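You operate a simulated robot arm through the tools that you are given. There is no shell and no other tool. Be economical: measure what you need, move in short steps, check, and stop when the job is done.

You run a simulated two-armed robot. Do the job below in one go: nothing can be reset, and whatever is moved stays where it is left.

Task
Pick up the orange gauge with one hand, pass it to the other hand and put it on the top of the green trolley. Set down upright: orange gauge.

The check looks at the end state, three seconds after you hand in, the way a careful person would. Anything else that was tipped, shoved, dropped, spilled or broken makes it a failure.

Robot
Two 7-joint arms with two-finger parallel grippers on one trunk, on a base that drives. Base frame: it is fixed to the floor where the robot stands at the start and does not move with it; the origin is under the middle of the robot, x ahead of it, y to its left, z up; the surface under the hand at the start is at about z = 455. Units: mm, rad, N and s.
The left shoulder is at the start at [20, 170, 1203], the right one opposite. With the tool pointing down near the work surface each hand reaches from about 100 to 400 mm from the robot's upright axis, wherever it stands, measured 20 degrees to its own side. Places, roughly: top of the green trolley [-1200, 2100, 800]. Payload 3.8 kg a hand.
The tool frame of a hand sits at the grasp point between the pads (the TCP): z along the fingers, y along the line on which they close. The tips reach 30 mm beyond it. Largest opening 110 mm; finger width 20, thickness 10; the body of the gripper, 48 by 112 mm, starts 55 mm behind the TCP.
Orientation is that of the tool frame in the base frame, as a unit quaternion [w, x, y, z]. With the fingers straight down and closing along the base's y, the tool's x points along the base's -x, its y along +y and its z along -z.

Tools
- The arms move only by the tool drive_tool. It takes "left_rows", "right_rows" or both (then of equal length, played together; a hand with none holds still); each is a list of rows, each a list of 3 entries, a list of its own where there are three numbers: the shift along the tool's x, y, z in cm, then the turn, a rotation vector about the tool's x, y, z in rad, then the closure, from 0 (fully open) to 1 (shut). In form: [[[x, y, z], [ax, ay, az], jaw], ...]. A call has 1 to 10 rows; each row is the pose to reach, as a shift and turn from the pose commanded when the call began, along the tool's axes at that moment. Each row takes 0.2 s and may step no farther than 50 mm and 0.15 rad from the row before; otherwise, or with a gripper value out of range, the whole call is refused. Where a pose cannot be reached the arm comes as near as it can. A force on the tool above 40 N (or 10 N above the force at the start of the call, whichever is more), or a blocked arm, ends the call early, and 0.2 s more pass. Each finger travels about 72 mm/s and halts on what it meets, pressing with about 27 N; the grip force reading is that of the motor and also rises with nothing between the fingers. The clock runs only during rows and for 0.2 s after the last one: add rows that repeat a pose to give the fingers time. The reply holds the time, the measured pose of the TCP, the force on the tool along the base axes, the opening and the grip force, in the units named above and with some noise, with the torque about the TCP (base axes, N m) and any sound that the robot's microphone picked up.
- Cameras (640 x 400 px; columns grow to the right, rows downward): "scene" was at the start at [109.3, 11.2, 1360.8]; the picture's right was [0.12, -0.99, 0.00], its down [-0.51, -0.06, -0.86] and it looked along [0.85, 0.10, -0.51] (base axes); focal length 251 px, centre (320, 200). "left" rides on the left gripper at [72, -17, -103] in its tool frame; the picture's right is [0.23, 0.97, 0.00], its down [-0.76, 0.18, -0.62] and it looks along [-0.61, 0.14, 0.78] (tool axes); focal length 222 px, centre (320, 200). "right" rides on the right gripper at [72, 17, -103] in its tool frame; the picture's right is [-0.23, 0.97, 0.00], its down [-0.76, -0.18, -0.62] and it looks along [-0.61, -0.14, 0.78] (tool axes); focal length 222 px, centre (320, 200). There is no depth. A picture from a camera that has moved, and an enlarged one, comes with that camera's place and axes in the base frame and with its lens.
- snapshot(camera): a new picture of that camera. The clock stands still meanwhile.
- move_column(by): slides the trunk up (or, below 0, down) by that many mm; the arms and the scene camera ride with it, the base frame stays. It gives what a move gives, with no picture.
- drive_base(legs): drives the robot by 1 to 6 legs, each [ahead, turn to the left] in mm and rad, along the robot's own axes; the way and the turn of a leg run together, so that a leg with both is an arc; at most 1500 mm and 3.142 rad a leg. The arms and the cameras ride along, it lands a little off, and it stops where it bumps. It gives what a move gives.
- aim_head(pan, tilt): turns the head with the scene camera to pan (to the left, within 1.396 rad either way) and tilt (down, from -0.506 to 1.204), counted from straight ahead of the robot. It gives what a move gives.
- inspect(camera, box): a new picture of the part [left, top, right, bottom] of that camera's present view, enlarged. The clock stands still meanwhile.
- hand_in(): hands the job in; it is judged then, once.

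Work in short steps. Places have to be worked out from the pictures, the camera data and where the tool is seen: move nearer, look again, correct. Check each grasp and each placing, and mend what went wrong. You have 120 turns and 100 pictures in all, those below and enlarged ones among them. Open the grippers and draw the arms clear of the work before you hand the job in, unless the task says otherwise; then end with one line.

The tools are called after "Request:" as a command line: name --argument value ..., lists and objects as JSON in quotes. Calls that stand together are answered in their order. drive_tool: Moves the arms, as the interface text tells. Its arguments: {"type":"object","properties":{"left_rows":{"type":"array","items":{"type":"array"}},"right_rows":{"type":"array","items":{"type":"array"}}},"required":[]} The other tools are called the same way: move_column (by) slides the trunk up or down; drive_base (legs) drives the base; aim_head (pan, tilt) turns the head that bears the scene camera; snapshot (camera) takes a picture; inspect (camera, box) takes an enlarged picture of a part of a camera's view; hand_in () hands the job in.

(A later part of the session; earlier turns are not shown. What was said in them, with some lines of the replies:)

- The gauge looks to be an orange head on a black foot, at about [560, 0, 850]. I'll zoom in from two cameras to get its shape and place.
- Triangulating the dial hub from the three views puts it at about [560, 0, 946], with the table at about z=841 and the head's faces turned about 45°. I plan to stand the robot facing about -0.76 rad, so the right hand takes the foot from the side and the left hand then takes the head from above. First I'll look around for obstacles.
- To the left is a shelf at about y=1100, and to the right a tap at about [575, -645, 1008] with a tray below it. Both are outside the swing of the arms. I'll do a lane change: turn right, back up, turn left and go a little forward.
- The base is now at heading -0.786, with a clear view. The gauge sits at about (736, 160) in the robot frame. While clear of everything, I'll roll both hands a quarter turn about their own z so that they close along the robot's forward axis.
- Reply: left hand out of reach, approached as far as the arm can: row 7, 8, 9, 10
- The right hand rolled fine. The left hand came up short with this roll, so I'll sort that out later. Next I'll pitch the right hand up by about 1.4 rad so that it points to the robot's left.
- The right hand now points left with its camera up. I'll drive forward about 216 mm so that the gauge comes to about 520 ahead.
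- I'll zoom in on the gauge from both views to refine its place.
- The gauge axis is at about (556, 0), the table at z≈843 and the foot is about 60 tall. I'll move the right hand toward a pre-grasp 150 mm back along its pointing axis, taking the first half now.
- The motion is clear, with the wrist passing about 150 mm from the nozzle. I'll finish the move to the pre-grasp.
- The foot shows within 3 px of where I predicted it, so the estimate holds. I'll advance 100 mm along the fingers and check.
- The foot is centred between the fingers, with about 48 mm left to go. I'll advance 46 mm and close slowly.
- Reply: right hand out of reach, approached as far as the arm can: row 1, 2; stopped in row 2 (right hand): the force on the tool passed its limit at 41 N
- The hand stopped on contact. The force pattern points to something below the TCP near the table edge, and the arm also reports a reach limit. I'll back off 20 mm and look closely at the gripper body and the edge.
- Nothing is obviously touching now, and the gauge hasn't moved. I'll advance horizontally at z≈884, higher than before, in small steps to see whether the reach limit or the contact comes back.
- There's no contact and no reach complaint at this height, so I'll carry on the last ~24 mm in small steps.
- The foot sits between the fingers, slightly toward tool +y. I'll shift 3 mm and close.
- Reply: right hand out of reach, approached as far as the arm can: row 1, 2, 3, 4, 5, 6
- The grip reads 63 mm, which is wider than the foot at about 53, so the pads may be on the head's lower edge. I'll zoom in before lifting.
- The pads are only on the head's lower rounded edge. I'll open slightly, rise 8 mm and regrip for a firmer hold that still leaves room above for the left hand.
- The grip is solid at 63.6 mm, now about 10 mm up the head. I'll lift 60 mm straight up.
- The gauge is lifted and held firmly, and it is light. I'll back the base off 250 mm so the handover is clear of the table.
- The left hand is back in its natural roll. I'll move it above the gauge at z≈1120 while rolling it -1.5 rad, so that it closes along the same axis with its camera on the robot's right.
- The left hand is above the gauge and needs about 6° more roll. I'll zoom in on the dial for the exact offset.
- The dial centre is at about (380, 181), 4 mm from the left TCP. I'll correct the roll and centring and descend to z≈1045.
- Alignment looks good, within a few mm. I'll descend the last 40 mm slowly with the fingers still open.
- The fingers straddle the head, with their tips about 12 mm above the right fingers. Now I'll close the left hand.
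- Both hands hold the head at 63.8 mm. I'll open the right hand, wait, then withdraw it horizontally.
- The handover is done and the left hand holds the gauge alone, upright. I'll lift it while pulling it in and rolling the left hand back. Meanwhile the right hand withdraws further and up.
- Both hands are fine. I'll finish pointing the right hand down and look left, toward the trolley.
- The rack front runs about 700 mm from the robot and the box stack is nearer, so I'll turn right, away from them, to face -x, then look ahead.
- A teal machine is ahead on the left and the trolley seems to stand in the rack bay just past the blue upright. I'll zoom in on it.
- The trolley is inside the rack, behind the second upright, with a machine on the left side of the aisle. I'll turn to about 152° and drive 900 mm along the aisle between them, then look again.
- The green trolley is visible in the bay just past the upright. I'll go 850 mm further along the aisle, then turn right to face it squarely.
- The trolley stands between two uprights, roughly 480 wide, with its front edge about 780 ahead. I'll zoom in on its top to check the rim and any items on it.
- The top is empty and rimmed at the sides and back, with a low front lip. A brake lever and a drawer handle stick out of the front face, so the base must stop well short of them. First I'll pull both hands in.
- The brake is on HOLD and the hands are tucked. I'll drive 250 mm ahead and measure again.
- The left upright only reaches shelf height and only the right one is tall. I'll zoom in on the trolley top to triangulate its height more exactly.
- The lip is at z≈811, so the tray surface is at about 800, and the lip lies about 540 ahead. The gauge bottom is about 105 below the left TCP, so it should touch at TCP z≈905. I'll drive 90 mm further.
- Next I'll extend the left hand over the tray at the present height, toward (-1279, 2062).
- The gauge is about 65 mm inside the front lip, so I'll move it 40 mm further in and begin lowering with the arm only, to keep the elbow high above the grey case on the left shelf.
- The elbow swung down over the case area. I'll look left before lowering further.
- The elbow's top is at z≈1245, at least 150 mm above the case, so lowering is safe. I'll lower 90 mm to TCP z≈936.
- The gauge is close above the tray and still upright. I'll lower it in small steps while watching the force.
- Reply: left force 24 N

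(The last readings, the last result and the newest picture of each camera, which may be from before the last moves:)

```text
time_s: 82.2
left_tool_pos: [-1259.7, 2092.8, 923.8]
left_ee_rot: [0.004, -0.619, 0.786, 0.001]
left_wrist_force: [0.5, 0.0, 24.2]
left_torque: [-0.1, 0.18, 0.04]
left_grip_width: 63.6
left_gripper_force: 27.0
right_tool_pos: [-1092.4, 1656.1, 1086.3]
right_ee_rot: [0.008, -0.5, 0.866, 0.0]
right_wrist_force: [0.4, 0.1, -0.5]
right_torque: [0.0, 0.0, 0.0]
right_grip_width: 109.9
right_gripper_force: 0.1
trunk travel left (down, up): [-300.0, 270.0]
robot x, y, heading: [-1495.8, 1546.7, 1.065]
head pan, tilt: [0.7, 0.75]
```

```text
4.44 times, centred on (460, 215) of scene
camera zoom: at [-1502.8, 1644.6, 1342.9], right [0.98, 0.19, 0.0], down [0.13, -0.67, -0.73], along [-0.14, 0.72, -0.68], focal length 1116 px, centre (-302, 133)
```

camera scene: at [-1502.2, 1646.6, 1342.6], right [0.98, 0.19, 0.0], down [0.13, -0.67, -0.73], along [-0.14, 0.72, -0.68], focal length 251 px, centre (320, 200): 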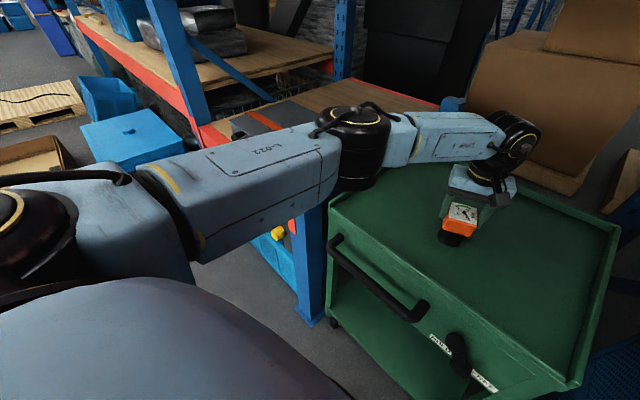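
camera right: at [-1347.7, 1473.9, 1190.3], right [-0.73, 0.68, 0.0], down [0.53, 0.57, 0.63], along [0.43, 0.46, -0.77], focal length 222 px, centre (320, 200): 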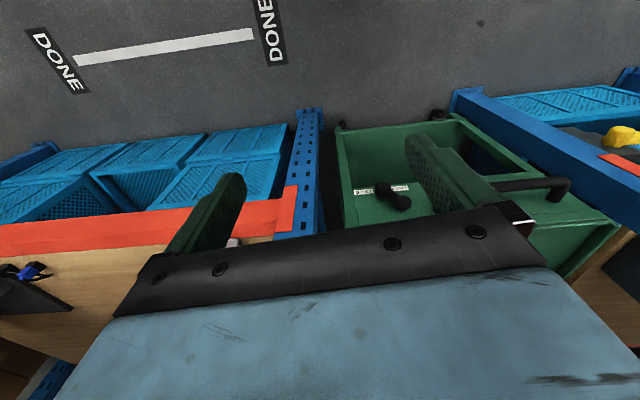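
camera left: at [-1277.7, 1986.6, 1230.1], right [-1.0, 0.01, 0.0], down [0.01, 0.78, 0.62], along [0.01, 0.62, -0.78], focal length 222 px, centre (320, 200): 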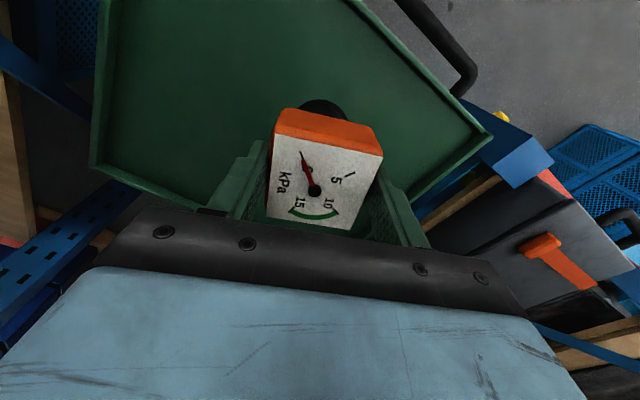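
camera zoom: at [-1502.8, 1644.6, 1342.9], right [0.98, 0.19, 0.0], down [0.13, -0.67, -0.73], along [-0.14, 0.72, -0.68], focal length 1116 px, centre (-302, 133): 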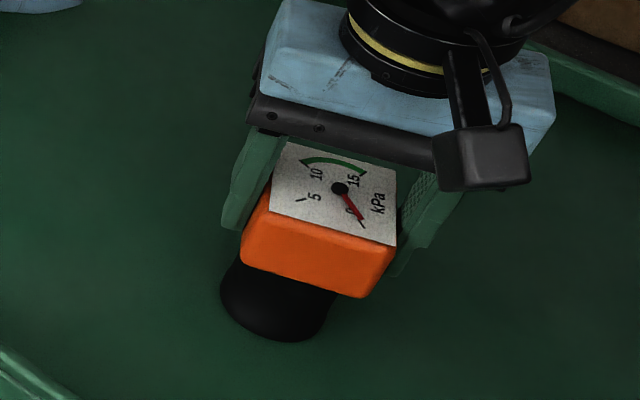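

It touched down at TCP z≈924, now pressing 24 N. I'll ease up 1.5 mm to unload before releasing.

Request:
drive_tool --left_rows '[[[0, 0, -0.1], [0, 0, 0], 1], [[0, 0, -0.15], [0, 0, 0], 1], [[0, 0, -0.15], [0, 0, 0], 1]]'

```text
time_s: 83.0
left_tool_pos: [-1260.5, 2093.9, 925.3]
left_ee_rot: [0.002, -0.618, 0.786, 0.002]
left_wrist_force: [4.5, 3.0, 17.0]
left_torque: [0.62, -0.41, -0.01]
left_grip_width: 63.6
left_gripper_force: 26.8
right_tool_pos: [-1093.1, 1657.3, 1086.0]
right_ee_rot: [0.007, -0.5, 0.866, 0.001]
right_wrist_force: [0.6, -0.4, 0.8]
right_torque: [0.02, 0.0, 0.02]
right_grip_width: 109.8
right_gripper_force: 0.1
trunk travel left (down, up): [-300.0, 270.0]
robot x, y, heading: [-1495.4, 1548.6, 1.062]
head pan, tilt: [0.7, 0.75]
```

Still 17 N, so I'll ease up a little more.

Request:
drive_tool --left_rows '[[[0, 0, -0.1], [0, 0, 0], 1], [[0, 0, -0.15], [0, 0, 0], 1], [[0, 0, -0.15], [0, 0, 0], 1]]'

```text
time_s: 83.8
left_tool_pos: [-1259.8, 2094.4, 923.2]
left_ee_rot: [0.001, -0.619, 0.786, 0.001]
left_wrist_force: [3.7, 1.5, 7.5]
left_torque: [0.35, -0.43, -0.04]
left_grip_width: 63.8
left_gripper_force: 27.1
right_tool_pos: [-1093.7, 1658.2, 1086.2]
right_ee_rot: [0.006, -0.501, 0.865, 0.001]
right_wrist_force: [-0.2, -0.6, -1.1]
right_torque: [-0.03, 0.0, -0.01]
right_grip_width: 109.8
right_gripper_force: 0.0
trunk travel left (down, up): [-300.0, 270.0]
robot x, y, heading: [-1493.8, 1546.6, 1.067]
head pan, tilt: [0.7, 0.75]
```

It's down to 7.5 N. I'll take off another 0.7 mm, then open the fingers.

Request:
drive_tool --left_rows '[[[0, 0, -0.07], [0, 0, 0], 1], [[0, 0, -0.07], [0, 0, 0], 1]]'

Request:
inspect --camera "scene" --box '[400, 170, 520, 260]'

Request:
snapshot --camera "left"

```text
time_s: 84.4
left_tool_pos: [-1261.0, 2094.3, 925.9]
left_ee_rot: [0.0, -0.619, 0.785, 0.001]
left_wrist_force: [0.9, -0.5, 0.8]
left_torque: [-0.01, -0.12, -0.07]
left_grip_width: 63.7
left_gripper_force: 26.7
right_tool_pos: [-1093.2, 1658.5, 1086.8]
right_ee_rot: [0.005, -0.5, 0.866, 0.0]
right_wrist_force: [-0.5, 0.4, 0.9]
right_torque: [0.02, 0.04, 0.01]
right_grip_width: 110.0
right_gripper_force: 0.0
trunk travel left (down, up): [-300.0, 270.0]
robot x, y, heading: [-1493.6, 1546.6, 1.067]
head pan, tilt: [0.7, 0.75]
```

```text
4.44 times, centred on (460, 215) of scene
camera zoom: at [-1502.1, 1646.3, 1342.6], right [0.98, 0.19, 0.0], down [0.13, -0.67, -0.73], along [-0.14, 0.72, -0.68], focal length 1116 px, centre (-302, 133)
```

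zoom: 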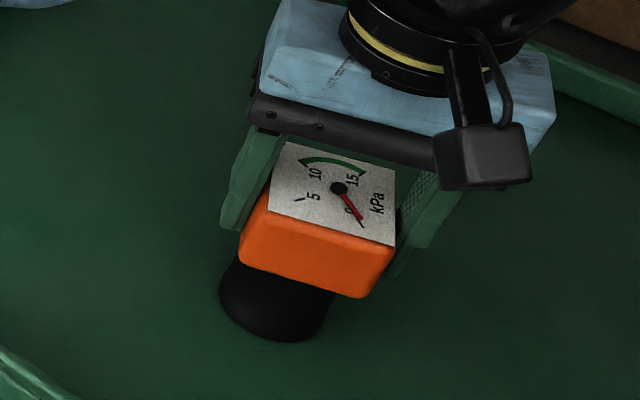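

```text
31 pictures are left
camera left: at [-1260.4, 2019.9, 1027.9], right [-1.0, 0.01, 0.0], down [0.01, 0.78, 0.62], along [0.0, 0.62, -0.78], focal length 222 px, centre (320, 200)
```

left: 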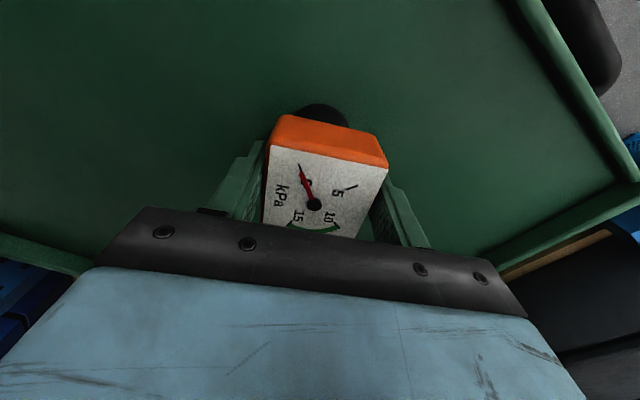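

The force is now near zero and the gauge is resting with only a slight shift in the grip. I'll open slowly, letting it settle on its foot.

Request:
drive_tool --left_rows '[[[0, 0, 0], [0, 0, 0], 0.38], [[0, 0, 0], [0, 0, 0], 0.35], [[0, 0, 0], [0, 0, 0], 0.3], [[0, 0, 0], [0, 0, 0], 0.2], [[0, 0, 0], [0, 0, 0], 0], [[0, 0, 0], [0, 0, 0], 0], [[0, 0, 0], [0, 0, 0], 0]]'

Request:
snapshot --camera "left"

Request:
inspect --camera "scene" --box '[400, 170, 520, 260]'

```text
time_s: 86.0
left_tool_pos: [-1260.7, 2094.6, 924.8]
left_ee_rot: [0.0, -0.618, 0.787, 0.0]
left_wrist_force: [0.6, 0.4, 0.0]
left_torque: [-0.01, -0.01, -0.02]
left_grip_width: 110.0
left_gripper_force: 0.0
right_tool_pos: [-1092.7, 1658.9, 1086.3]
right_ee_rot: [0.007, -0.5, 0.866, 0.0]
right_wrist_force: [-0.6, -0.6, 0.2]
right_torque: [-0.01, 0.02, -0.01]
right_grip_width: 110.2
right_gripper_force: 0.1
trunk travel left (down, up): [-300.0, 270.0]
robot x, y, heading: [-1494.6, 1546.2, 1.064]
head pan, tilt: [0.7, 0.75]
```

```text
30 pictures are left
camera left: at [-1260.2, 2020.4, 1028.7], right [-1.0, 0.01, 0.0], down [0.01, 0.78, 0.62], along [0.01, 0.62, -0.78], focal length 222 px, centre (320, 200)
```

left: 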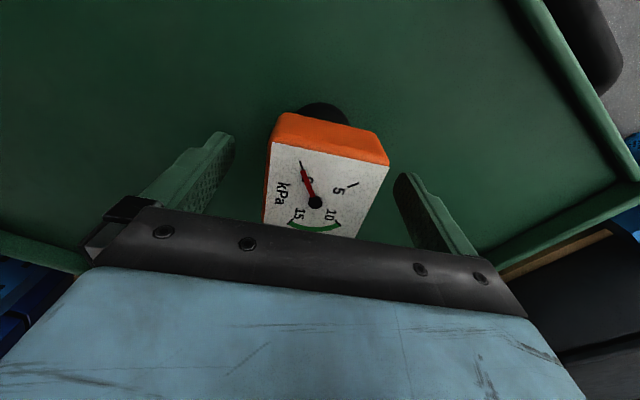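

```text
4.44 times, centred on (460, 215) of scene
camera zoom: at [-1502.2, 1646.5, 1342.6], right [0.98, 0.19, 0.0], down [0.13, -0.67, -0.73], along [-0.14, 0.72, -0.68], focal length 1116 px, centre (-302, 133)
```

zoom: 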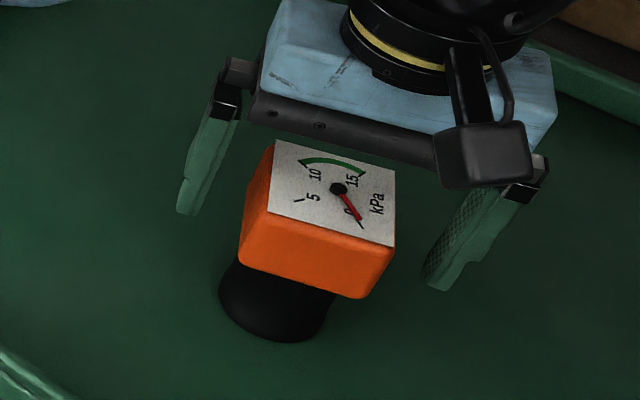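

The gauge stands free and upright. I'll raise the left hand straight up 180 mm with its fingers open.

Request:
drive_tool --left_rows '[[[0, 0, -2], [0, 0, 0], 0], [[0, 0, -5], [0, 0, 0], 0], [[0, 0, -9], [0, 0, 0], 0], [[0, 0, -13], [0, 0, 0], 0], [[0, 0, -18], [0, 0, 0], 0]]'

Request:
snapshot --camera "scene"

Request:
snapshot --camera "left"

```text
time_s: 87.2
left_tool_pos: [-1260.2, 2094.4, 1106.6]
left_ee_rot: [0.001, -0.618, 0.786, 0.001]
left_wrist_force: [0.3, -0.3, 0.4]
left_torque: [0.03, -0.01, -0.01]
left_grip_width: 110.1
left_gripper_force: 0.0
right_tool_pos: [-1092.7, 1659.0, 1086.8]
right_ee_rot: [0.006, -0.501, 0.866, -0.001]
right_wrist_force: [-0.8, -0.4, 0.0]
right_torque: [0.02, 0.04, 0.04]
right_grip_width: 110.1
right_gripper_force: 0.1
trunk travel left (down, up): [-300.0, 270.0]
robot x, y, heading: [-1496.2, 1550.2, 1.069]
head pan, tilt: [0.7, 0.75]
```

```text
28 pictures are left
camera scene: at [-1502.1, 1645.7, 1342.7], right [0.98, 0.19, 0.0], down [0.13, -0.67, -0.73], along [-0.14, 0.72, -0.68], focal length 251 px, centre (320, 200)
```

scene: 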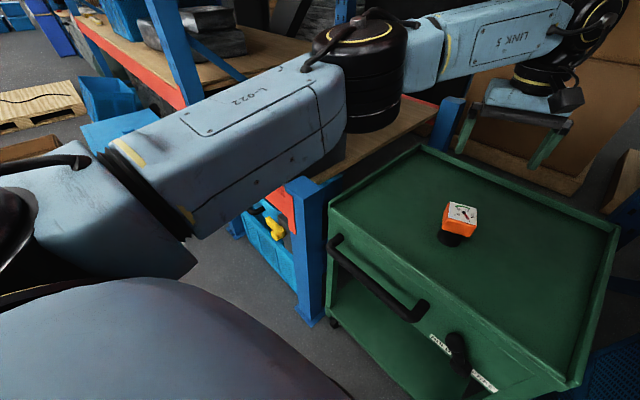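

```text
27 pictures are left
camera left: at [-1260.6, 2019.9, 1209.6], right [-1.0, 0.01, 0.0], down [0.01, 0.78, 0.62], along [0.0, 0.62, -0.78], focal length 222 px, centre (320, 200)
```

left: 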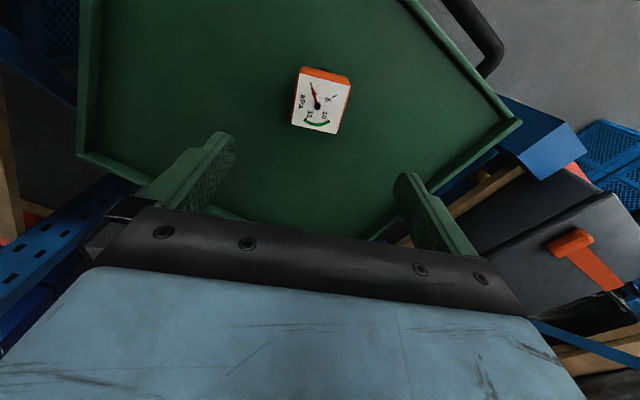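

The gauge stands upright, well inside the tray. I'll pull the left hand back clear of the trolley along the path it came in by.

Request:
drive_tool --left_rows '[[[4, 2, -1], [0, 0, 0], 0], [[8, 4, -2], [0, 0, 0], 0], [[12, 6, -2], [0, 0, 0], 0], [[16, 8.5, -2], [0, 0, 0], 0], [[20, 10.5, -2], [0, 0, 0], 0], [[23.7, 12.7, -2], [0, 0, 0], 0]]'

Request:
aim_head --pan 0.0 --tilt 0.7

Request:
snapshot --camera "scene"

```text
time_s: 88.6
left_tool_pos: [-1439.8, 1894.5, 1125.5]
left_ee_rot: [0.001, -0.619, 0.786, 0.0]
left_wrist_force: [0.7, -0.2, 0.3]
left_torque: [0.01, 0.0, -0.01]
left_grip_width: 109.8
left_gripper_force: 0.0
right_tool_pos: [-1093.7, 1658.4, 1085.7]
right_ee_rot: [0.006, -0.5, 0.866, 0.0]
right_wrist_force: [0.3, -0.5, 0.1]
right_torque: [0.0, 0.0, -0.05]
right_grip_width: 109.9
right_gripper_force: 0.1
trunk travel left (down, up): [-300.0, 270.0]
robot x, y, heading: [-1494.3, 1549.1, 1.067]
head pan, tilt: [0.7, 0.75]
```

```text
time_s: 89.7
left_tool_pos: [-1437.8, 1895.3, 1126.1]
left_ee_rot: [0.0, -0.618, 0.786, 0.0]
left_wrist_force: [0.2, 0.2, -0.7]
left_torque: [-0.02, -0.04, 0.04]
left_grip_width: 109.8
left_gripper_force: 0.1
right_tool_pos: [-1093.2, 1657.4, 1086.7]
right_ee_rot: [0.007, -0.5, 0.866, 0.0]
right_wrist_force: [-0.3, 0.3, -0.5]
right_torque: [0.01, -0.04, 0.03]
right_grip_width: 109.9
right_gripper_force: 0.0
trunk travel left (down, up): [-300.0, 270.0]
robot x, y, heading: [-1495.7, 1549.2, 1.07]
head pan, tilt: [0.0, 0.7]
```

```text
26 pictures are left
camera scene: at [-1445.1, 1639.6, 1346.9], right [0.88, -0.48, 0.0], down [-0.31, -0.56, -0.76], along [0.37, 0.67, -0.64], focal length 251 px, centre (320, 200)
```

scene: 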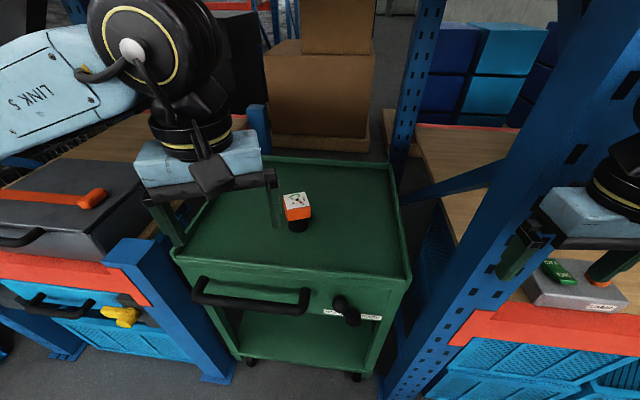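

The gauge stands upright on the trolley, both hands are open and clear, and nothing else has moved, so I'm handing in.

Request:
hand_in

```text
The job is handed in.
```

The right hand picked up the orange gauge and passed it to the left, which set it upright on top of the green trolley; I saw nothing else tipped or moved.
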